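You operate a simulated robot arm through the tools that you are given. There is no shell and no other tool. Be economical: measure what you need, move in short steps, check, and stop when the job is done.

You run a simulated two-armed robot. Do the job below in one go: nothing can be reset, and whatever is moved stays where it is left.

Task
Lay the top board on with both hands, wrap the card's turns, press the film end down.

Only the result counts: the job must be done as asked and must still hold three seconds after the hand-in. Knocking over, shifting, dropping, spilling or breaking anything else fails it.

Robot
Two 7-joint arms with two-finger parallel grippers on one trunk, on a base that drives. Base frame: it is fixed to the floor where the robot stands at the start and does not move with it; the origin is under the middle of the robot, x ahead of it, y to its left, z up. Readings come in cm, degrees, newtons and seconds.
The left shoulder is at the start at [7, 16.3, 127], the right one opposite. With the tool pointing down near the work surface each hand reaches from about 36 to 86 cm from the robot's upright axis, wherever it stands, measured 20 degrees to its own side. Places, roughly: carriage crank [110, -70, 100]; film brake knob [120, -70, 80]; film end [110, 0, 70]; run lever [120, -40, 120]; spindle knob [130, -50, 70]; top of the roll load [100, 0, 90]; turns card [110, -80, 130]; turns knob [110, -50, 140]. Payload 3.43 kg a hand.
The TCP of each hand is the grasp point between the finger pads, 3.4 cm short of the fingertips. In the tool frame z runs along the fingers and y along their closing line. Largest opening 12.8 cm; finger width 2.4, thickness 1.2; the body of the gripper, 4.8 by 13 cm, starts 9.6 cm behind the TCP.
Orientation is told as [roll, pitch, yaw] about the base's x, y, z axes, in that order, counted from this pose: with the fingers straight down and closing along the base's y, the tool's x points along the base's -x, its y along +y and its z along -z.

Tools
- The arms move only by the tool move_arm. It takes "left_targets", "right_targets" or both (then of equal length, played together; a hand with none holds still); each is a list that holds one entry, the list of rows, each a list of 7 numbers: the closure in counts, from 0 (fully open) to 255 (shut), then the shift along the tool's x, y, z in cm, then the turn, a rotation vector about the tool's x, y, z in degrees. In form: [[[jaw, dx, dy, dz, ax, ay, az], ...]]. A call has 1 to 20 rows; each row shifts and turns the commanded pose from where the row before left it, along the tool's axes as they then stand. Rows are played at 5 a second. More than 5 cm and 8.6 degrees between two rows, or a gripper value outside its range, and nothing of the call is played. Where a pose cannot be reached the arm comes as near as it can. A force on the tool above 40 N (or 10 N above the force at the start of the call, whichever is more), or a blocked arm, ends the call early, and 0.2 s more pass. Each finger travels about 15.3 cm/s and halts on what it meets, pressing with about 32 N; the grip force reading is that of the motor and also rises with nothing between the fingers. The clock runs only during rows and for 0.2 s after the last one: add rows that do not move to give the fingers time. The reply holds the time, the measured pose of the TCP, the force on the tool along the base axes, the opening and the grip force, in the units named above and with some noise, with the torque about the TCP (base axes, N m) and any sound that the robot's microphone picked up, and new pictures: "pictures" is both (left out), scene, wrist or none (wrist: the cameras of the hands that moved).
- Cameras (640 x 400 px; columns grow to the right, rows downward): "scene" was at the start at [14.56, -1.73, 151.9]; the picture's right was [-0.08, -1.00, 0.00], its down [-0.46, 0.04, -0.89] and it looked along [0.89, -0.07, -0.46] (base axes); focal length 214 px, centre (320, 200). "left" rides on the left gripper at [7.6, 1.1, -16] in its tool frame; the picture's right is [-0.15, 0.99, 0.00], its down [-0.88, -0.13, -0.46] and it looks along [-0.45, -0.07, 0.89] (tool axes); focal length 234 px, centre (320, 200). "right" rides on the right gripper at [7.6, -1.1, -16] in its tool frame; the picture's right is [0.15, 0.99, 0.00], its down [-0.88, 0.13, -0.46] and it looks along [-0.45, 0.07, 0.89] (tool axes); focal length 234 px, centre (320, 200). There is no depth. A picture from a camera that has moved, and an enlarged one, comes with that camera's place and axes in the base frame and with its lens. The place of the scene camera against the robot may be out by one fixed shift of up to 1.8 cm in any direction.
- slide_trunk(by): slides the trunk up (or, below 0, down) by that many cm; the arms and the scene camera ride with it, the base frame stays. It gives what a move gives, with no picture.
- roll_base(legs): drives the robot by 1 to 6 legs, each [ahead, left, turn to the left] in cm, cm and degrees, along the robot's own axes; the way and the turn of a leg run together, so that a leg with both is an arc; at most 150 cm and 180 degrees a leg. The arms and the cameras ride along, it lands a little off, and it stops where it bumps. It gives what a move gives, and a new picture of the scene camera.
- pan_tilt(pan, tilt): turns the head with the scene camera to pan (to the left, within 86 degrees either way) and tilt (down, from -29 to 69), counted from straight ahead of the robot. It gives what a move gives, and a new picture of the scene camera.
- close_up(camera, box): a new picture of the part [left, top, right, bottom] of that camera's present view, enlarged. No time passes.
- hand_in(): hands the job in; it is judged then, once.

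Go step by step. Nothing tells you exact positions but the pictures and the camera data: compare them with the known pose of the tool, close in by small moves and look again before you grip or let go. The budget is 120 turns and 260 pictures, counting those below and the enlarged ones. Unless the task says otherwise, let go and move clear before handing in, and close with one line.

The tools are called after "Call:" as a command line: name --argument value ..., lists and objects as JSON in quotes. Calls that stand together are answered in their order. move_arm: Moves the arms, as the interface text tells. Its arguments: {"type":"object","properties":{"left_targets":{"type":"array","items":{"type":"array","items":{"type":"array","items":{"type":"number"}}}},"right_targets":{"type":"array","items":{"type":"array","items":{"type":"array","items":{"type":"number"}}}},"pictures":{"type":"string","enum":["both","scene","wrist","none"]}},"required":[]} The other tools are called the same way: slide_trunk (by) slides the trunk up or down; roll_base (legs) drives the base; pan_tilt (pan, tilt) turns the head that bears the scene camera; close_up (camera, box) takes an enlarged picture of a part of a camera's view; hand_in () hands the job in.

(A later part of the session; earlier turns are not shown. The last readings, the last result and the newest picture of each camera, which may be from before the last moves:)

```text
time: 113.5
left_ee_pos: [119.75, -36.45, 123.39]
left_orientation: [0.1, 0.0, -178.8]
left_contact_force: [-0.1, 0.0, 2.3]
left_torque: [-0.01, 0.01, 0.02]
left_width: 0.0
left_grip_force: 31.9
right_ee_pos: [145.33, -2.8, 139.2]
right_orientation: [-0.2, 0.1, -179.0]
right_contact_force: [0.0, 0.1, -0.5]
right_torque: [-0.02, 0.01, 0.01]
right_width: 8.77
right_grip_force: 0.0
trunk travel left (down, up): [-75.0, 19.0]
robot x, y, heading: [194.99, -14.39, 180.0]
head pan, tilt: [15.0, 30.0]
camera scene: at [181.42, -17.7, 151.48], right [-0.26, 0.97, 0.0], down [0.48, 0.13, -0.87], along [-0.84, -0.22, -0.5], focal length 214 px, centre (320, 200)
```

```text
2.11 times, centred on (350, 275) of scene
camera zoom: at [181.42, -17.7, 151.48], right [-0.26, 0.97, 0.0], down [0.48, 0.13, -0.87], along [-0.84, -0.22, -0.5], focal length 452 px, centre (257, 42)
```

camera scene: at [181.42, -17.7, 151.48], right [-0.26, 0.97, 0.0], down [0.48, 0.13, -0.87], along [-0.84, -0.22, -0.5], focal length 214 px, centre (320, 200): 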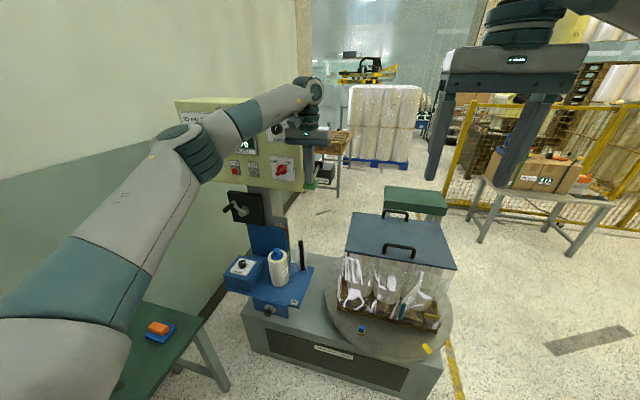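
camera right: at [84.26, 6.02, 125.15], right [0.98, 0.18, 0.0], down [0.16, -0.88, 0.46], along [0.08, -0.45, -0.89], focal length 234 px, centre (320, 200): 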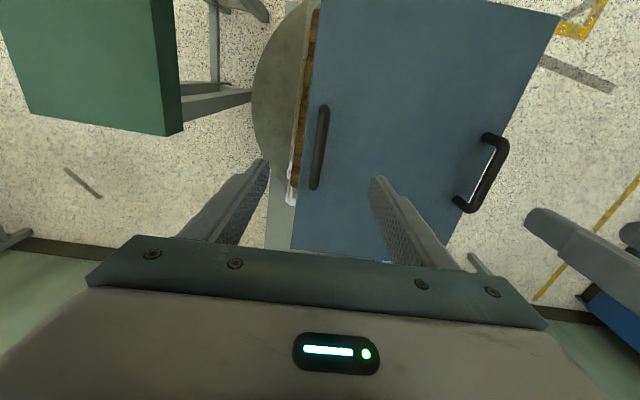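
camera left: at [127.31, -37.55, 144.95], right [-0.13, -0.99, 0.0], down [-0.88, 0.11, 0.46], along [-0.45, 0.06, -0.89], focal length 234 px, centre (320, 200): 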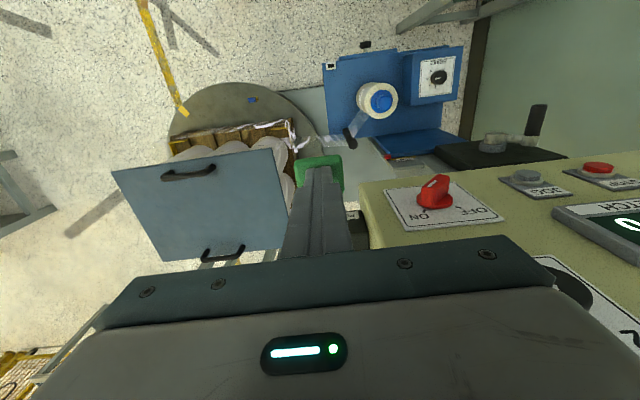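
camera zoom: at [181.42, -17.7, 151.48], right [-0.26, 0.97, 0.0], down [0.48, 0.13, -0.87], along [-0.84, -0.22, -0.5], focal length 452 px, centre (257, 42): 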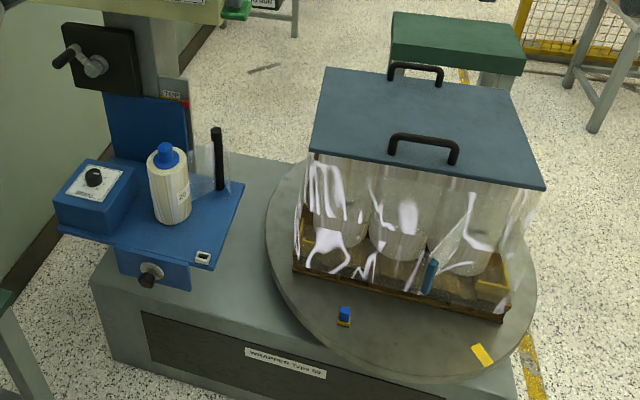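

The table has stopped at its home position, the film is cut and its tail with a teal tab shows on the near face. I release the lever and read the counter.

Call:
move_arm --left_targets '[[[255, 0, 0, -2, 0, 0, 0], [255, 0, 0, -3, 0, 0, 0], [255, 0, 0, -4, 0, 0, 0], [255, 0, 0, -4, 0, 0, 0], [255, 3, 0, -2, 0, 0, 0], [255, 4, 0, 0, 0, 0, 0], [255, 4, 1, 0, 0, 0, 0], [255, 4, 1, 0, 0, 0, 0]]]' --pictures "scene"

Call:
close_up --camera "scene" --box '[170, 90, 340, 200]'

Call:
close_up --camera "scene" --box '[330, 200, 470, 350]'

```text
time: 115.3
left_ee_pos: [135.08, -38.38, 138.43]
left_orientation: [0.1, -0.1, -178.9]
left_contact_force: [0.3, 0.9, 0.2]
left_torque: [0.03, 0.05, 0.0]
left_width: 0.0
left_grip_force: 31.8
right_ee_pos: [145.55, -2.89, 139.34]
right_orientation: [-0.2, -0.2, -178.9]
right_contact_force: [0.1, -0.3, 0.4]
right_torque: [0.04, 0.01, -0.01]
right_width: 8.78
right_grip_force: 0.0
trunk travel left (down, up): [-75.0, 19.0]
robot x, y, heading: [194.46, -13.92, 179.8]
head pan, tilt: [15.0, 30.0]
camera scene: at [181.64, -17.88, 151.5], right [-0.26, 0.97, 0.0], down [0.48, 0.13, -0.87], along [-0.84, -0.22, -0.5], focal length 214 px, centre (320, 200)
```

scene: 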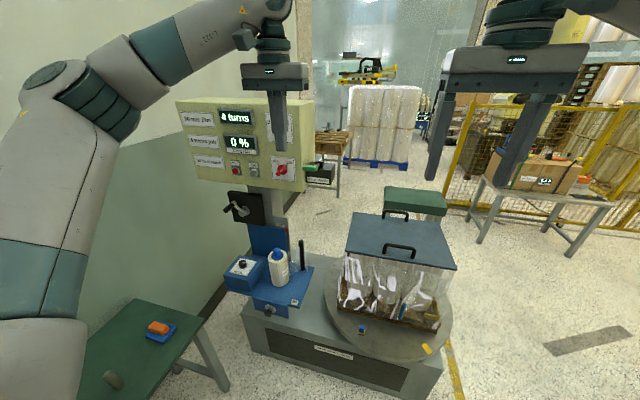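

```text
3.64 times, centred on (255, 145) of scene
camera zoom: at [181.64, -17.88, 151.5], right [-0.26, 0.97, 0.0], down [0.48, 0.13, -0.87], along [-0.84, -0.22, -0.5], focal length 780 px, centre (556, 400)
```

zoom: 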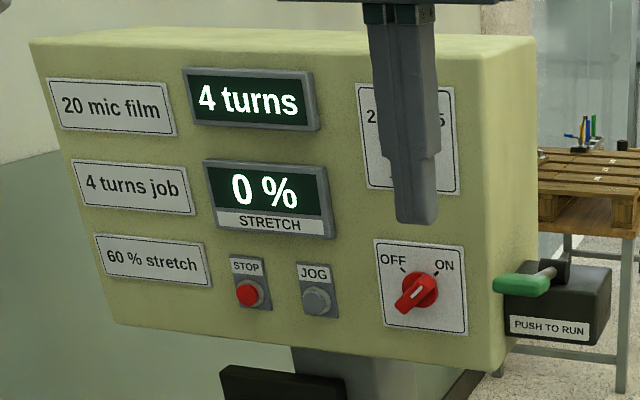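

```text
2.67 times, centred on (400, 275) of scene
camera zoom: at [181.64, -17.88, 151.5], right [-0.26, 0.97, 0.0], down [0.48, 0.13, -0.87], along [-0.84, -0.22, -0.5], focal length 572 px, centre (107, 0)
```

zoom: 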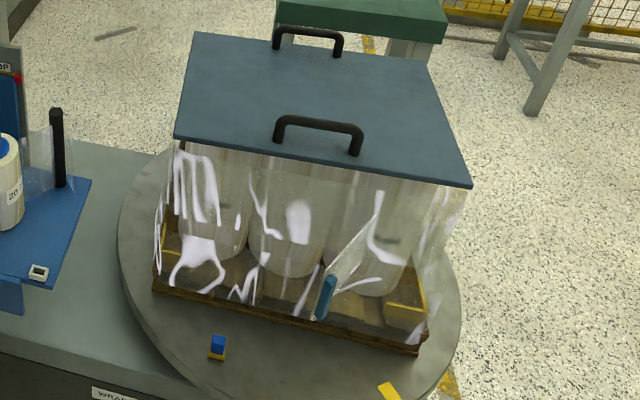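

Counter reads 4 turns. The teal-edged film end hangs loose near [116, 3, 62] on the +x face; I'll press it with the right hand, closed fingers tilted 45°. First I park the left hand back and lower the trunk.

Call:
move_arm --left_targets '[[[255, 3, 0, -2, 0, 0, 0], [255, 3, 0, -2, 0, 0, 0], [255, 3, 0, -2, 0, 0, 0], [255, 3, 0, -2, 0, 0, 0], [255, 0, 0, 0, 0, 0, 0], [255, 0, 0, 0, 0, 0, 0], [255, 0, 0, 0, 0, 0, 0]]]' --right_targets '[[[255, 0, 0, 0, 0, -7.5, 0], [255, 0, 0, 0, 0, -7.5, 0], [255, 0, 0, 0, 0, -7.5, 0], [255, 0, 0, 0, 0, -7.5, 0], [255, 0, 0, 0, 0, -7.5, 0], [255, 0, 0, 0, 0, -7.5, 0], [255, 0, 0, 0, 0, 0, 0]]]' --pictures "none"

Call:
slide_trunk --by -25

Call:
pan_tilt --pan -10 --tilt 40

Call:
close_up --camera "scene" --box '[200, 150, 440, 330]'

Call:
close_up --camera "right" --box '[0, 0, 640, 400]'

```text
time: 116.9
left_ee_pos: [146.97, -37.95, 146.44]
left_orientation: [0.0, 0.0, -178.8]
left_contact_force: [-0.5, 0.0, 0.0]
left_torque: [0.01, 0.02, 0.01]
left_width: 0.0
left_grip_force: 32.1
right_ee_pos: [145.39, -2.77, 139.16]
right_orientation: [-0.1, -45.1, -179.0]
right_contact_force: [0.2, 0.9, -0.7]
right_torque: [0.02, 0.02, 0.02]
right_width: 0.0
right_grip_force: 32.0
trunk travel left (down, up): [-75.0, 19.0]
robot x, y, heading: [194.94, -14.49, 180.0]
head pan, tilt: [15.0, 30.0]
```

```text
time: 119.5
left_ee_pos: [147.02, -37.87, 121.48]
left_orientation: [0.1, 0.0, -178.8]
left_contact_force: [-0.1, -0.5, -0.7]
left_torque: [0.01, -0.02, 0.02]
left_width: 0.01
left_grip_force: 31.8
right_ee_pos: [145.43, -2.79, 114.2]
right_orientation: [-0.1, -45.0, -178.9]
right_contact_force: [-0.9, -0.1, -0.3]
right_torque: [0.02, -0.01, 0.01]
right_width: 0.01
right_grip_force: 32.1
trunk travel left (down, up): [-50.0, 44.0]
robot x, y, heading: [194.95, -14.37, 179.6]
head pan, tilt: [15.0, 30.0]
```

```text
time: 120.4
left_ee_pos: [146.85, -37.98, 121.36]
left_orientation: [0.0, 0.0, -178.7]
left_contact_force: [0.5, 1.0, -0.2]
left_torque: [-0.02, 0.01, -0.03]
left_width: 0.0
left_grip_force: 31.4
right_ee_pos: [145.25, -2.83, 114.2]
right_orientation: [-0.1, -44.9, -178.9]
right_contact_force: [1.1, -0.2, -0.4]
right_torque: [0.0, -0.01, 0.02]
right_width: 0.0
right_grip_force: 32.1
trunk travel left (down, up): [-50.0, 44.0]
robot x, y, heading: [194.51, -14.48, 179.9]
head pan, tilt: [-10.0, 40.0]
camera scene: at [181.78, -13.9, 124.95], right [0.17, 0.98, 0.0], down [0.63, -0.11, -0.77], along [-0.75, 0.13, -0.64], focal length 214 px, centre (320, 200)
```

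scene: 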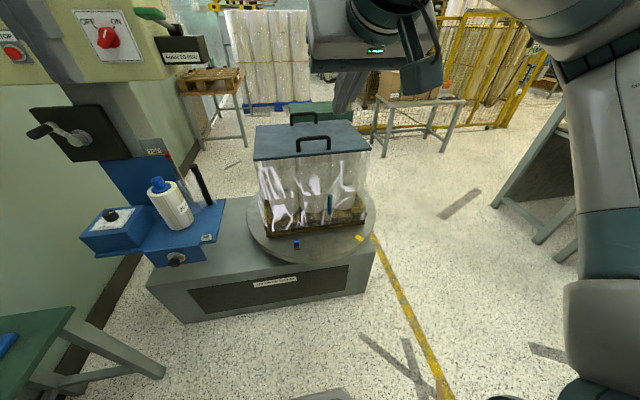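

```text
2.22 times, centred on (320, 240) of scene
camera zoom: at [181.78, -13.9, 124.95], right [0.17, 0.98, 0.0], down [0.63, -0.11, -0.77], along [-0.75, 0.13, -0.64], focal length 477 px, centre (320, 111)
```

zoom: 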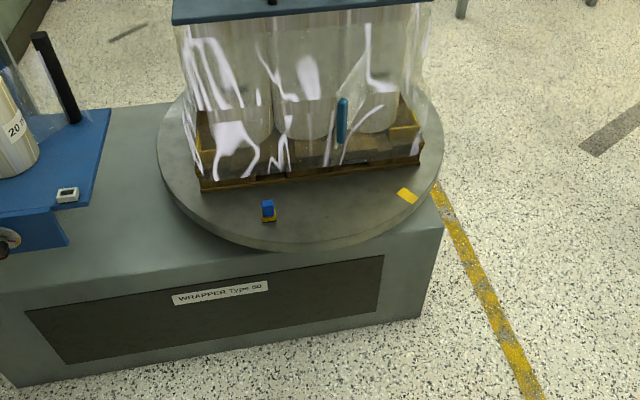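

```text
1.00 times, centred on (320, 200) of right (not enlarged: the box is as wide or as high as the picture)
camera zoom: at [161.95, -1.45, 120.05], right [0.12, -0.99, -0.1], down [-0.3, -0.14, 0.94], along [-0.95, -0.08, -0.31], focal length 234 px, centre (320, 200)
```

zoom: 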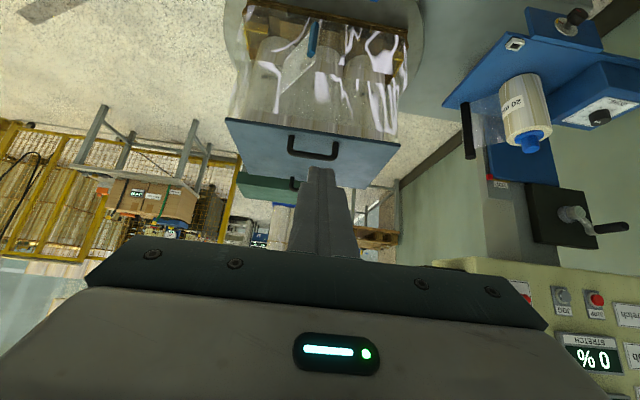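

Triangulation suggests the flap stands out, near [126, 0, 75]. I bring the right hand nearer to see it better.

Call:
move_arm --right_targets '[[[255, 2.2, -0.4, 3.4, 0, 0, 0], [255, 2.2, -0.4, 3.4, 0, 0, 0], [255, 2.2, -0.4, 3.4, 0, 0, 0], [255, 2.2, -0.4, 3.4, 0, 0, 0], [255, 2.2, -0.4, 3.4, 0, 0, 0], [255, 2.2, -0.4, 3.4, 0, 0, 0], [255, 0, 0, 0, 0, 0, 0]]]'

Call:
close_up --camera "scene" --box '[240, 110, 400, 260]'

Call:
close_up --camera "right" --box '[200, 0, 460, 180]'

```text
time: 122.0
left_ee_pos: [146.84, -37.95, 121.52]
left_orientation: [0.0, 0.0, -178.7]
left_contact_force: [-0.1, -0.4, 0.5]
left_torque: [0.01, 0.03, 0.02]
left_width: 0.0
left_grip_force: 31.8
right_ee_pos: [140.28, -0.43, 90.58]
right_orientation: [-0.1, -45.1, -178.8]
right_contact_force: [-0.7, -0.2, -1.3]
right_torque: [0.0, -0.02, -0.01]
right_width: 0.0
right_grip_force: 31.9
trunk travel left (down, up): [-50.0, 44.0]
robot x, y, heading: [194.51, -14.83, 180.1]
head pan, tilt: [-10.0, 40.0]
camera scene: at [181.84, -13.94, 124.95], right [0.18, 0.98, 0.0], down [0.63, -0.11, -0.77], along [-0.75, 0.13, -0.64], focal length 214 px, centre (320, 200)
camera right: at [156.85, 0.9, 96.41], right [0.12, -0.99, -0.11], down [-0.3, -0.14, 0.94], along [-0.95, -0.08, -0.31], focal length 234 px, centre (320, 200)
```

scene: 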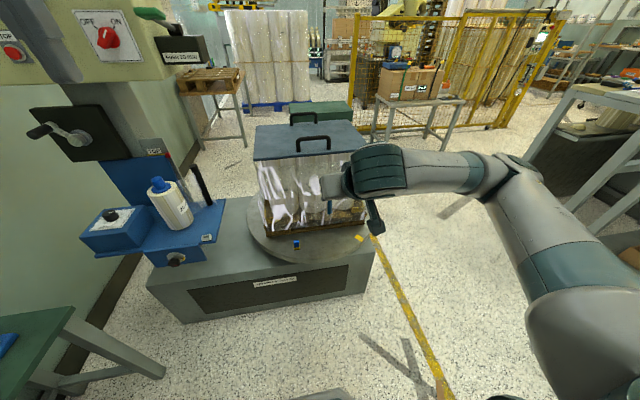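
right: 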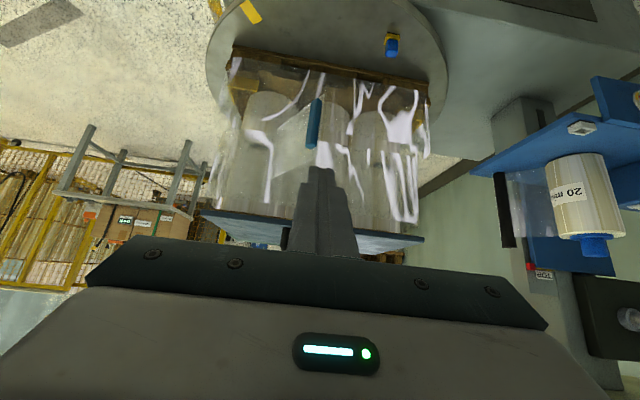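

```text
2.67 times, centred on (320, 185) of scene
camera zoom: at [181.84, -13.94, 124.95], right [0.18, 0.98, 0.0], down [0.63, -0.11, -0.77], along [-0.75, 0.13, -0.64], focal length 572 px, centre (320, 240)
```

zoom: 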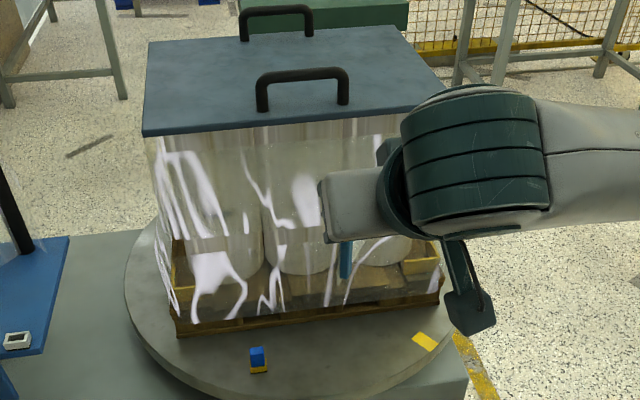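

```text
2.22 times, centred on (330, 90) of right
camera zoom: at [156.85, 0.9, 96.41], right [0.12, -0.99, -0.11], down [-0.3, -0.14, 0.94], along [-0.95, -0.08, -0.31], focal length 520 px, centre (298, 444)
```

zoom: 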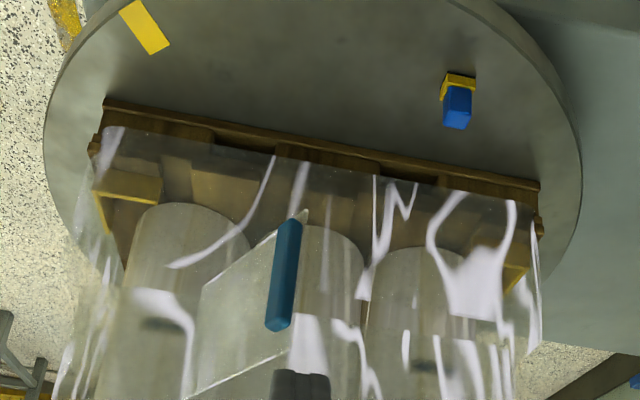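

The teal edge bar is at [126.7, 0.7, 71–78], free end of a flap hinged on the film at y ≈ +7; flattened it would reach about [113, −8]. I bring the fingertips just in front of the bar.

Call:
move_arm --right_targets '[[[255, 0.75, 0, 3, 0, 0, 0], [255, 0.75, 0, 3, 0, 0, 0], [255, 0.75, 0, 3, 0, 0, 0], [255, 0.75, 0, 3, 0, 0, 0], [255, 0.75, 0, 3, 0, 0, 0], [255, 0, 0, 0, 0, 0, 0]]]'

Call:
close_up --camera "right" --box '[200, 0, 460, 180]'

Call:
close_up --camera "scene" --box '[240, 110, 400, 260]'

```text
time: 123.4
left_ee_pos: [146.89, -38.02, 121.43]
left_orientation: [0.0, 0.0, -178.7]
left_contact_force: [-0.2, 0.2, 0.2]
left_torque: [0.0, 0.02, -0.01]
left_width: 0.01
left_grip_force: 32.2
right_ee_pos: [132.38, -0.64, 77.21]
right_orientation: [0.0, -45.0, -179.0]
right_contact_force: [0.9, 0.0, 0.9]
right_torque: [-0.01, 0.01, -0.04]
right_width: 0.02
right_grip_force: 32.2
trunk travel left (down, up): [-50.0, 44.0]
robot x, y, heading: [194.69, -14.39, 180.0]
head pan, tilt: [-10.0, 40.0]
camera scene: at [181.81, -13.9, 124.95], right [0.18, 0.98, 0.0], down [0.63, -0.11, -0.77], along [-0.75, 0.13, -0.64], focal length 214 px, centre (320, 200)
camera right: at [148.91, 0.73, 83.11], right [0.12, -0.99, -0.11], down [-0.3, -0.14, 0.94], along [-0.95, -0.08, -0.31], focal length 234 px, centre (320, 200)
```

scene: 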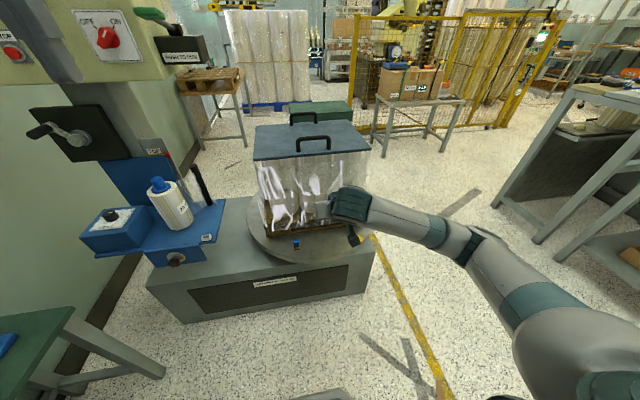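
right: 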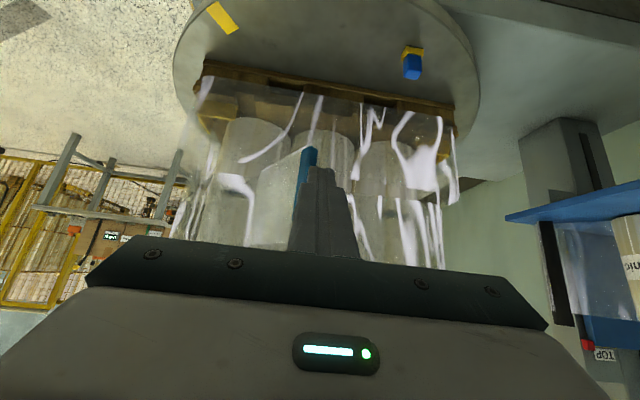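

```text
2.22 times, centred on (330, 90) of right
camera zoom: at [148.91, 0.73, 83.11], right [0.12, -0.99, -0.11], down [-0.3, -0.14, 0.94], along [-0.95, -0.08, -0.31], focal length 520 px, centre (298, 444)
```

zoom: 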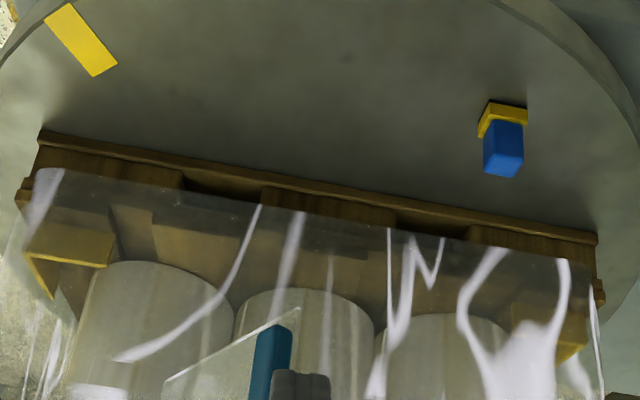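

```text
2.67 times, centred on (320, 185) of scene
camera zoom: at [181.81, -13.9, 124.95], right [0.18, 0.98, 0.0], down [0.63, -0.11, -0.77], along [-0.75, 0.13, -0.64], focal length 572 px, centre (320, 240)
```

zoom: 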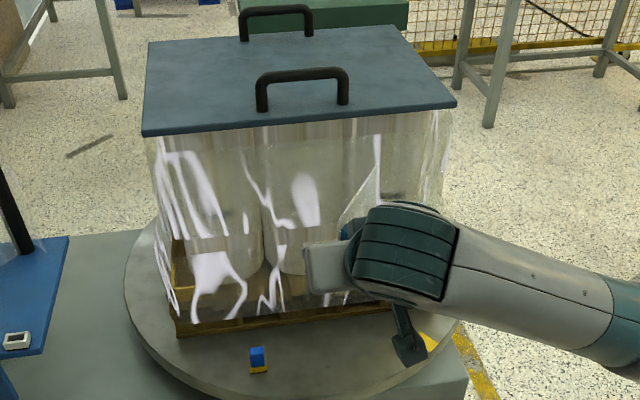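

I centre on the bar and swing it along its arc toward the face, −x and −y together.

Call:
move_arm --right_targets '[[[255, 0, -0.9, 0, 0, 0, 0], [255, -1.77, 0.3, 1.77, 0, 0, 0], [255, -1.06, 1.7, 1.06, 0, 0, 0], [255, -1.27, 1.7, 1.27, 0, 0, 0], [255, -1.56, 1.6, 1.56, 0, 0, 0], [255, 0, 0, 0, 0, 0, 0]]]'

Call:
close_up --camera "right" --box '[180, 40, 480, 240]'

Call:
close_up --camera "scene" --box '[240, 110, 400, 260]'

```text
time: 124.8
left_ee_pos: [146.89, -38.31, 121.33]
left_orientation: [-0.1, -0.2, -178.8]
left_contact_force: [0.6, -0.5, 0.3]
left_torque: [-0.01, 0.0, -0.02]
left_width: 0.0
left_grip_force: 31.4
right_ee_pos: [124.53, -5.54, 77.23]
right_orientation: [-0.1, -44.9, -178.5]
right_contact_force: [16.0, -29.5, -2.9]
right_torque: [-0.66, 0.0, 0.92]
right_width: 0.0
right_grip_force: 32.6
trunk travel left (down, up): [-50.0, 44.0]
robot x, y, heading: [194.83, -14.44, 179.9]
head pan, tilt: [-10.0, 40.0]
camera scene: at [181.94, -14.2, 124.96], right [0.17, 0.98, 0.0], down [0.63, -0.11, -0.77], along [-0.76, 0.14, -0.64], focal length 214 px, centre (320, 200)
camera right: at [141.12, -4.16, 83.1], right [0.13, -0.99, -0.1], down [-0.3, -0.14, 0.94], along [-0.95, -0.09, -0.31], focal length 234 px, centre (320, 200)
```

scene: 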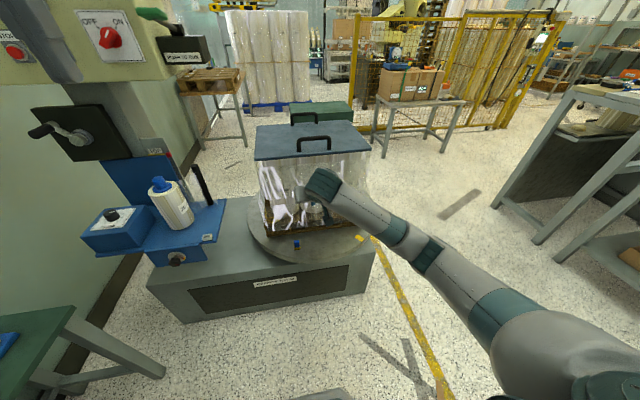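
right: 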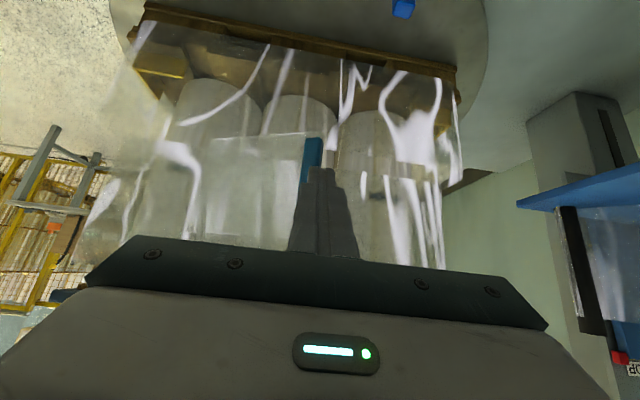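

```text
2.00 times, centred on (330, 140) of right
camera zoom: at [141.12, -4.16, 83.1], right [0.13, -0.99, -0.1], down [-0.3, -0.14, 0.94], along [-0.95, -0.09, -0.31], focal length 468 px, centre (300, 320)
```

zoom: 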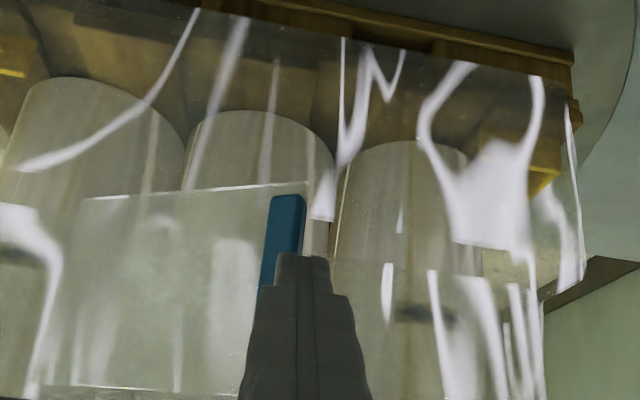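

```text
2.67 times, centred on (320, 185) of scene
camera zoom: at [181.94, -14.2, 124.96], right [0.17, 0.98, 0.0], down [0.63, -0.11, -0.77], along [-0.76, 0.14, -0.64], focal length 572 px, centre (320, 240)
```

zoom: 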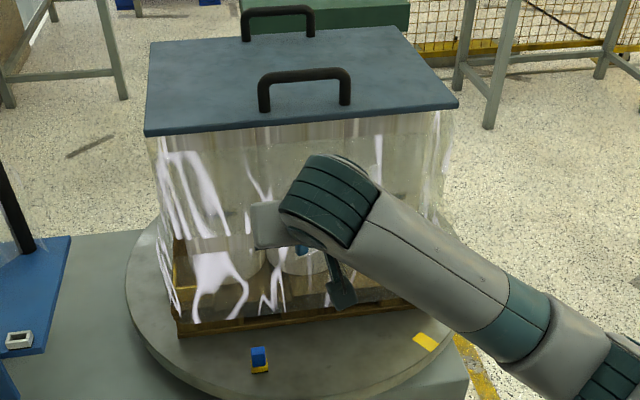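

The flap is halfway closed, but the finger is at the bar's outer edge with sideways force. I ease back, shift inboard by 2 cm, and push on in −x.

Call:
move_arm --right_targets '[[[255, 0.9, 0, -0.9, 0, 0, 0], [255, 0, -1.8, 0, 0, 0, 0], [255, -0.9, 0, 0.9, 0, 0, 0], [255, -0.7, 0.4, 0.7, 0, 0, 0], [255, -0.7, 0.4, 0.7, 0, 0, 0], [255, 0, 0, 0, 0, 0, 0]]]' --pictures "none"

Call:
close_up --camera "right" --box '[180, 40, 480, 240]'

Call:
close_up --camera "scene" --box '[240, 110, 400, 260]'

```text
time: 125.3
left_ee_pos: [146.84, -37.91, 121.38]
left_orientation: [0.1, 0.0, -178.8]
left_contact_force: [-1.0, 0.8, -0.5]
left_torque: [-0.04, -0.06, 0.04]
left_width: 0.01
left_grip_force: 32.2
right_ee_pos: [125.94, -4.79, 77.09]
right_orientation: [0.6, -44.7, -178.3]
right_contact_force: [5.2, -7.8, 3.2]
right_torque: [-0.1, -0.01, 0.25]
right_width: 0.0
right_grip_force: 31.8
trunk travel left (down, up): [-50.0, 44.0]
robot x, y, heading: [194.84, -14.58, 180.0]
head pan, tilt: [-10.0, 40.0]
stopped in row 2 (right hand): the force on the tool passed its limit at 49 N (the readings are from after the stop); the commanded pose is now the measured one
```

```text
2.00 times, centred on (330, 140) of right
camera zoom: at [142.49, -3.07, 83.05], right [0.14, -0.99, -0.1], down [-0.3, -0.14, 0.94], along [-0.94, -0.1, -0.31], focal length 468 px, centre (300, 320)
```

zoom: 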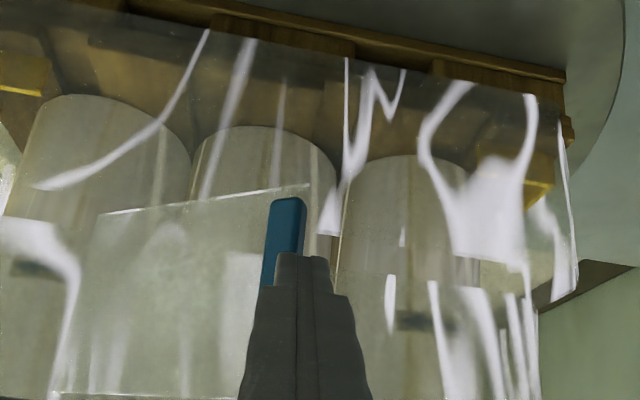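

```text
2.67 times, centred on (320, 185) of scene
camera zoom: at [181.8, -13.86, 124.96], right [0.17, 0.98, 0.0], down [0.63, -0.11, -0.77], along [-0.75, 0.13, -0.64], focal length 572 px, centre (320, 240)
```

zoom: 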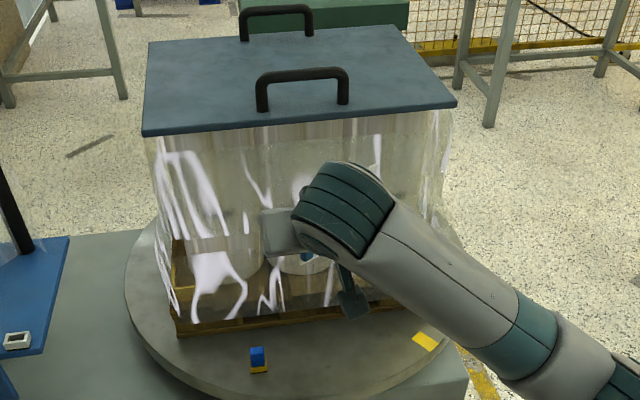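

The bar sticks to the finger and resists only along the film's own length, so the true arc lies farther to −y. I follow that arc inward.

Call:
move_arm --right_targets '[[[255, -0.7, 0.9, 0.7, 0, 0, 0], [255, -0.7, 0.9, 0.7, 0, 0, 0], [255, -0.9, 0.8, 0.9, 0, 0, 0], [255, -0.9, 0.7, 0.9, 0, 0, 0], [255, 0, 0, 0, 0, 0, 0]]]' --pictures "none"

Call:
close_up --camera "right" --box '[180, 40, 480, 240]'

```text
time: 126.5
left_ee_pos: [146.87, -37.86, 121.43]
left_orientation: [0.0, -0.1, -178.8]
left_contact_force: [-0.5, 0.1, -0.4]
left_torque: [0.0, 0.02, 0.01]
left_width: 0.01
left_grip_force: 31.7
right_ee_pos: [121.43, -8.03, 77.16]
right_orientation: [0.3, -44.7, -178.3]
right_contact_force: [-0.1, 0.8, 0.1]
right_torque: [-0.01, -0.03, -0.02]
right_width: 0.01
right_grip_force: 32.3
trunk travel left (down, up): [-50.0, 44.0]
robot x, y, heading: [194.62, -14.43, 179.8]
head pan, tilt: [-10.0, 40.0]
```

```text
2.00 times, centred on (330, 140) of right
camera zoom: at [137.97, -6.37, 83.0], right [0.13, -0.99, -0.1], down [-0.3, -0.14, 0.94], along [-0.94, -0.1, -0.32], focal length 468 px, centre (300, 320)
```

zoom: 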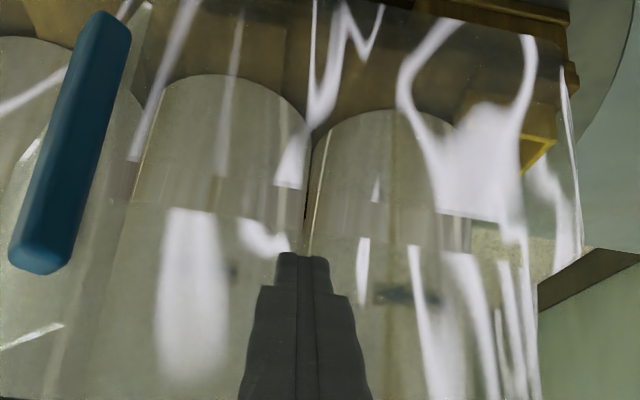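

The bar slipped off the finger and sprang back open. I come out, go round in front, and take it farther inboard this time.

Call:
move_arm --right_targets '[[[255, 2.9, 0, -2.9, 0, 0, 0], [255, 2.9, 0, -2.9, 0, 0, 0], [255, 2.9, 0, -2.9, 0, 0, 0], [255, 0, -3.8, 0, 0, 0, 0], [255, 0, -3.8, 0, 0, 0, 0], [255, 0, -3.8, 0, 0, 0, 0], [255, -1, 0, 1, 0, 0, 0], [255, 0, 0, 0, 0, 0, 0]]]' --pictures "none"

Call:
close_up --camera "right" --box '[180, 40, 480, 240]'

```text
time: 128.3
left_ee_pos: [146.89, -37.94, 121.47]
left_orientation: [0.0, 0.0, -178.9]
left_contact_force: [-0.3, 0.2, -0.3]
left_torque: [0.0, 0.01, 0.03]
left_width: 0.01
left_grip_force: 31.9
right_ee_pos: [131.95, 3.87, 77.04]
right_orientation: [0.3, -44.7, -178.5]
right_contact_force: [-0.4, 0.3, -0.6]
right_torque: [0.01, 0.02, -0.02]
right_width: 0.01
right_grip_force: 31.8
trunk travel left (down, up): [-50.0, 44.0]
robot x, y, heading: [194.7, -14.33, 179.8]
head pan, tilt: [-10.0, 40.0]
```

```text
2.00 times, centred on (330, 140) of right
camera zoom: at [148.53, 5.4, 82.99], right [0.13, -0.99, -0.1], down [-0.3, -0.14, 0.94], along [-0.94, -0.1, -0.32], focal length 468 px, centre (300, 320)
```

zoom: 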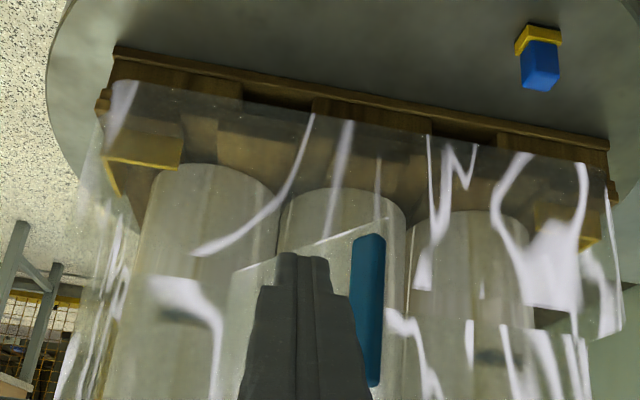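

Call:
move_arm --right_targets '[[[255, -1.13, 1.15, 1.13, 0, 0, 0], [255, -1.13, 1.15, 1.13, 0, 0, 0], [255, -0.6, 1.1, 0.6, 0, 0, 0], [255, -0.6, 1.1, 0.6, 0, 0, 0], [255, 0, 0, 0, 0, 0, 0]]]' --pictures "none"

Call:
close_up --camera "right" --box '[180, 40, 480, 240]'

```text
time: 129.5
left_ee_pos: [146.82, -37.87, 121.4]
left_orientation: [0.1, 0.0, -178.8]
left_contact_force: [0.3, 0.6, -0.3]
left_torque: [0.01, 0.02, 0.04]
left_width: 0.0
left_grip_force: 32.0
right_ee_pos: [127.19, -0.82, 77.07]
right_orientation: [0.4, -44.6, -178.4]
right_contact_force: [0.0, 0.5, -0.6]
right_torque: [-0.02, 0.0, -0.02]
right_width: 0.0
right_grip_force: 31.8
trunk travel left (down, up): [-50.0, 44.0]
robot x, y, heading: [195.09, -14.65, 180.0]
head pan, tilt: [-10.0, 40.0]
```

```text
2.00 times, centred on (330, 140) of right
camera zoom: at [143.77, 0.68, 82.99], right [0.14, -0.99, -0.1], down [-0.3, -0.14, 0.94], along [-0.94, -0.1, -0.32], focal length 468 px, centre (300, 320)
```

zoom: 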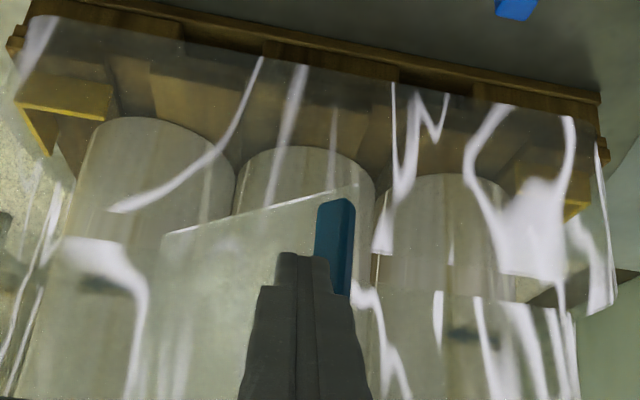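

The bar moves smoothly ahead of the finger with almost no force. I continue along the arc.

Call:
move_arm --right_targets '[[[255, -0.8, 0.8, 0.8, 0, 0, 0], [255, -0.8, 0.8, 0.8, 0, 0, 0], [255, -0.9, 0.5, 0.9, 0, 0, 0], [255, -0.9, 0.4, 0.9, 0, 0, 0], [255, 0, 0, 0, 0, 0, 0]]]' --pictures "none"

Call:
close_up --camera "right" --box '[180, 40, 480, 240]'

```text
time: 130.7
left_ee_pos: [146.86, -37.81, 121.39]
left_orientation: [0.1, 0.1, -178.8]
left_contact_force: [0.4, 0.6, 0.5]
left_torque: [-0.01, 0.01, -0.01]
left_width: 0.0
left_grip_force: 31.8
right_ee_pos: [122.36, -3.65, 77.19]
right_orientation: [0.3, -44.8, -178.5]
right_contact_force: [-0.1, -0.1, -0.7]
right_torque: [0.01, 0.02, -0.06]
right_width: 0.0
right_grip_force: 32.1
trunk travel left (down, up): [-50.0, 44.0]
robot x, y, heading: [194.87, -13.95, 180.2]
head pan, tilt: [-10.0, 40.0]
```

```text
2.00 times, centred on (330, 140) of right
camera zoom: at [139.04, -1.98, 83.01], right [0.13, -0.99, -0.1], down [-0.3, -0.14, 0.94], along [-0.94, -0.1, -0.32], focal length 468 px, centre (300, 320)
```

zoom: 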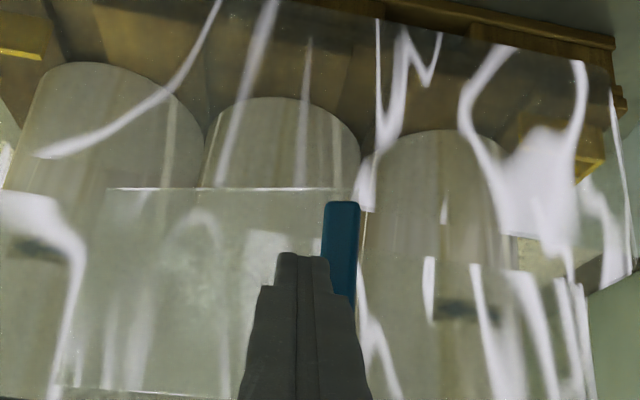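

Nearly flat. Now straight in until it meets the load, drifting 0.8 cm toward the bar.

Call:
move_arm --right_targets '[[[255, -0.5, 0.3, 0.5, 0, 0, 0], [255, -0.5, 0.3, 0.5, 0, 0, 0], [255, -0.5, 0.2, 0.5, 0, 0, 0], [255, -0.4, 0, 0.4, 0, 0, 0], [255, -0.4, 0, 0.4, 0, 0, 0], [255, 0, 0, 0, 0, 0, 0]]]' --pictures "none"

Call:
close_up --camera "right" --box '[180, 40, 480, 240]'

```text
time: 132.1
left_ee_pos: [146.8, -37.96, 121.45]
left_orientation: [0.1, -0.1, -178.8]
left_contact_force: [0.7, -0.3, -0.8]
left_torque: [-0.01, -0.02, 0.01]
left_width: 0.0
left_grip_force: 32.2
right_ee_pos: [119.3, -4.33, 77.02]
right_orientation: [0.3, -44.7, -178.4]
right_contact_force: [-0.3, -0.2, -0.1]
right_torque: [-0.02, -0.01, -0.03]
right_width: 0.0
right_grip_force: 32.1
trunk travel left (down, up): [-50.0, 44.0]
robot x, y, heading: [194.95, -14.34, 179.9]
head pan, tilt: [-10.0, 40.0]
```

```text
2.00 times, centred on (330, 140) of right
camera zoom: at [135.81, -2.85, 82.99], right [0.13, -0.99, -0.1], down [-0.3, -0.14, 0.94], along [-0.94, -0.1, -0.32], focal length 468 px, centre (300, 320)
```

zoom: 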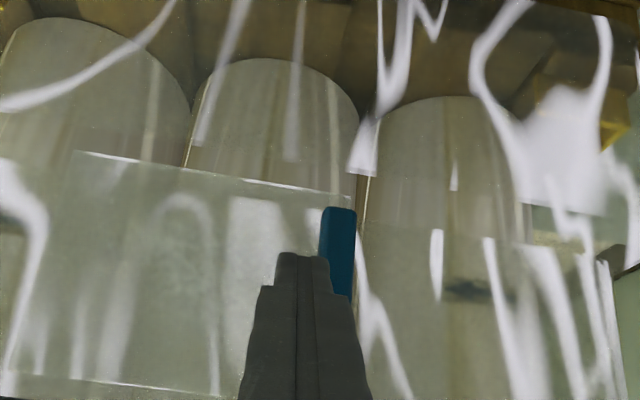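

Call:
move_arm --right_targets '[[[255, -0.35, 0.2, 0.35, 0, 0, 0], [255, -0.35, 0.2, 0.35, 0, 0, 0], [255, -0.35, 0.1, 0.35, 0, 0, 0], [255, -0.35, 0, 0.35, 0, 0, 0], [255, -0.35, 0, 0.35, 0, 0, 0], [255, 0, 0, 0, 0, 0, 0]]]' --pictures "none"

Call:
close_up --camera "right" --box '[180, 40, 480, 240]'

```text
time: 132.9
left_ee_pos: [147.27, -37.82, 121.69]
left_orientation: [0.1, -0.1, -178.9]
left_contact_force: [-1.0, 0.1, -1.2]
left_torque: [0.04, -0.02, 0.01]
left_width: 0.0
left_grip_force: 32.5
right_ee_pos: [118.61, -4.64, 76.92]
right_orientation: [0.0, -44.3, -178.5]
right_contact_force: [25.8, 4.0, 7.9]
right_torque: [-0.04, -0.2, 0.11]
right_width: 0.03
right_grip_force: 32.1
trunk travel left (down, up): [-50.0, 44.0]
robot x, y, heading: [195.34, -14.6, 179.7]
head pan, tilt: [-10.0, 40.0]
stopped in row 3 (right hand): the force on the tool passed its limit at 46 N (the readings are from after the stop); the commanded pose is now the measured one
```

```text
2.00 times, centred on (330, 140) of right
camera zoom: at [135.22, -3.15, 83.06], right [0.13, -0.99, -0.1], down [-0.31, -0.14, 0.94], along [-0.94, -0.09, -0.32], focal length 468 px, centre (300, 320)
```

zoom: 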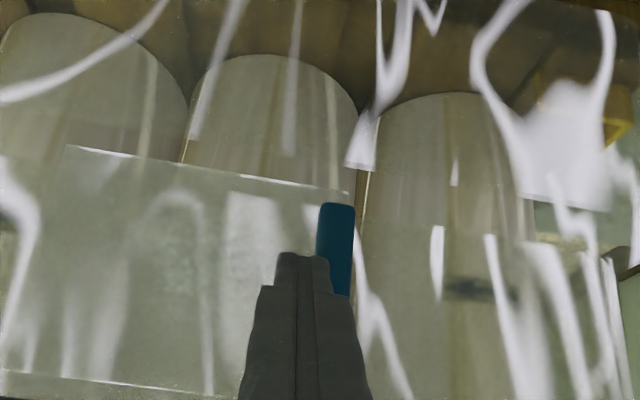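

Contact: pressing firmly with about 26 N. I hold a second, then back off slightly to see whether the end sticks.

Call:
move_arm --right_targets '[[[255, 0, 0, 0, 0, 0, 0], [255, 0, 0, 0, 0, 0, 0], [255, 0, 0, 0, 0, 0, 0], [255, 0, 0, 0, 0, 0, 0], [255, 0, 0, 0, 0, 0, 0]]]' --pictures "none"

Call:
move_arm --right_targets '[[[255, 0.5, 0, -0.5, 0, 0, 0], [255, 0.8, 0, -0.8, 0, 0, 0], [255, 0, 0, 0, 0, 0, 0]]]' --pictures "none"

Call:
close_up --camera "right" --box '[180, 40, 480, 240]'

Call:
close_up --camera "scene" --box '[240, 110, 400, 260]'

```text
time: 134.1
left_ee_pos: [147.23, -37.81, 121.63]
left_orientation: [0.1, -0.1, -178.8]
left_contact_force: [-0.2, 1.0, -1.1]
left_torque: [-0.01, 0.01, 0.02]
left_width: 0.01
left_grip_force: 32.0
right_ee_pos: [118.68, -4.81, 76.88]
right_orientation: [0.1, -44.3, -178.4]
right_contact_force: [35.2, 2.0, 0.6]
right_torque: [0.02, -0.53, 0.19]
right_width: 0.01
right_grip_force: 31.8
trunk travel left (down, up): [-50.0, 44.0]
robot x, y, heading: [194.85, -14.41, 179.7]
head pan, tilt: [-10.0, 40.0]
```

```text
time: 134.9
left_ee_pos: [146.71, -37.86, 121.41]
left_orientation: [0.0, -0.1, -179.0]
left_contact_force: [0.2, -0.5, 0.1]
left_torque: [0.01, -0.02, 0.01]
left_width: 0.0
left_grip_force: 32.1
right_ee_pos: [120.06, -4.74, 76.8]
right_orientation: [0.1, -44.2, -178.4]
right_contact_force: [-0.6, -0.1, -0.3]
right_torque: [-0.01, -0.03, -0.01]
right_width: 0.01
right_grip_force: 31.6
trunk travel left (down, up): [-50.0, 44.0]
robot x, y, heading: [194.62, -14.41, 179.9]
head pan, tilt: [-10.0, 40.0]
```

```text
2.00 times, centred on (330, 140) of right
camera zoom: at [136.64, -3.12, 82.83], right [0.13, -0.99, -0.1], down [-0.31, -0.14, 0.94], along [-0.94, -0.09, -0.32], focal length 468 px, centre (300, 320)
```

zoom: 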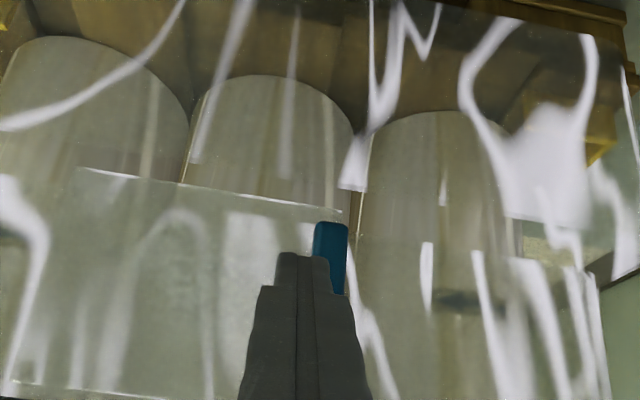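

```text
2.67 times, centred on (320, 185) of scene
camera zoom: at [181.8, -13.86, 124.94], right [0.18, 0.98, 0.0], down [0.63, -0.11, -0.77], along [-0.75, 0.14, -0.64], focal length 572 px, centre (320, 240)
```

zoom: 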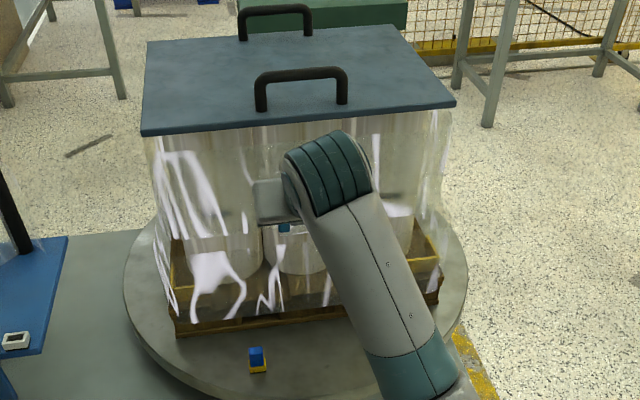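

It seems to stay. I back off fully and look.

Call:
move_arm --right_targets '[[[255, 1.5, 0, -1.5, 0, 0, 0], [255, 2.5, 0, -2.5, 0, 0, 0], [255, 2.5, 0, -2.5, 0, 0, 0], [255, 0, 0, -4.5, 0, 0, 0], [255, 0, 0, -4.5, 0, 0, 0], [255, 0, 0, 0, 0, 0, 0], [255, 0, 0, 0, 0, 0, 0]]]'

Call:
close_up --camera "right" --box '[180, 0, 480, 200]'

Call:
close_up --camera "scene" --box '[240, 110, 400, 260]'

```text
time: 136.3
left_ee_pos: [146.78, -37.67, 121.39]
left_orientation: [0.1, 0.0, -179.0]
left_contact_force: [0.2, 0.0, -0.5]
left_torque: [-0.02, -0.05, -0.02]
left_width: 0.01
left_grip_force: 31.3
right_ee_pos: [134.52, 3.14, 81.23]
right_orientation: [-12.0, -43.9, -174.9]
right_contact_force: [-0.9, 1.2, -0.7]
right_torque: [0.01, -0.07, 0.01]
right_width: 0.0
right_grip_force: 31.9
right hand out of reach, approached as far as the arm can: row 5
trunk travel left (down, up): [-50.0, 44.0]
robot x, y, heading: [194.85, -14.07, 179.9]
head pan, tilt: [-10.0, 40.0]
stopped in row 6 (right hand): the arm was blocked; the commanded pose is now the measured one
camera scene: at [181.82, -13.74, 124.94], right [0.18, 0.98, 0.0], down [0.63, -0.11, -0.77], along [-0.75, 0.14, -0.64], focal length 214 px, centre (320, 200)
camera right: at [151.0, 2.42, 87.34], right [0.05, -0.97, -0.25], down [-0.32, -0.25, 0.91], along [-0.94, 0.03, -0.33], focal length 234 px, centre (320, 200)
```

scene: 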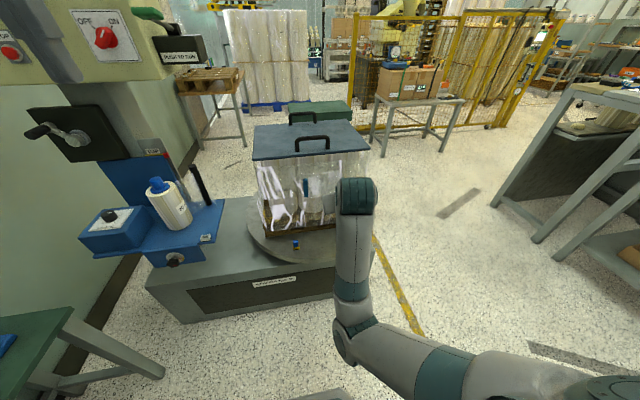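
right: 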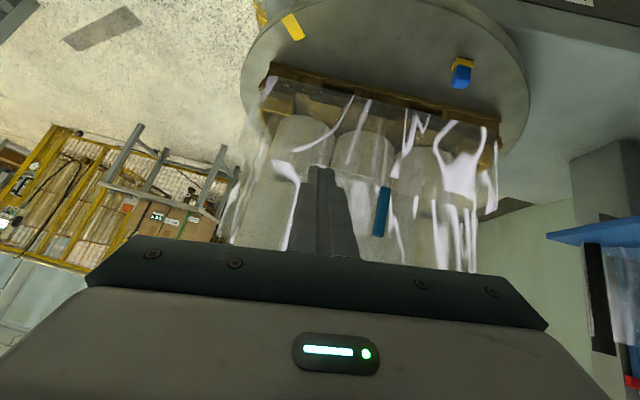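

```text
2.00 times, centred on (330, 100) of right
camera zoom: at [151.0, 2.42, 87.34], right [0.05, -0.97, -0.25], down [-0.32, -0.25, 0.91], along [-0.94, 0.03, -0.33], focal length 468 px, centre (300, 400)
```

zoom: 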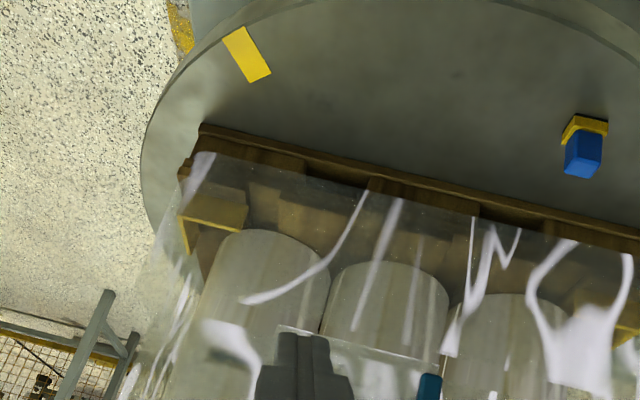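

```text
2.67 times, centred on (320, 185) of scene
camera zoom: at [181.82, -13.74, 124.94], right [0.18, 0.98, 0.0], down [0.63, -0.11, -0.77], along [-0.75, 0.14, -0.64], focal length 572 px, centre (320, 240)
```

zoom: 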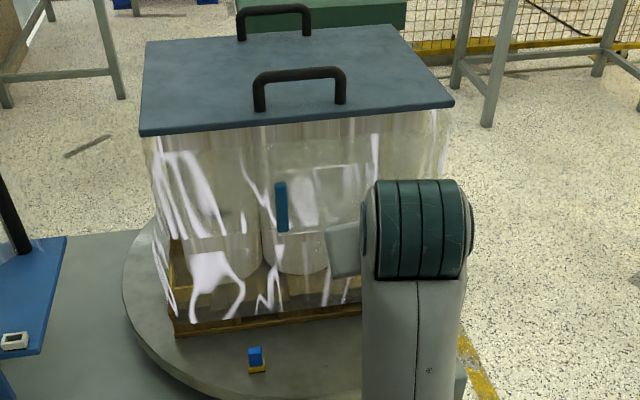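

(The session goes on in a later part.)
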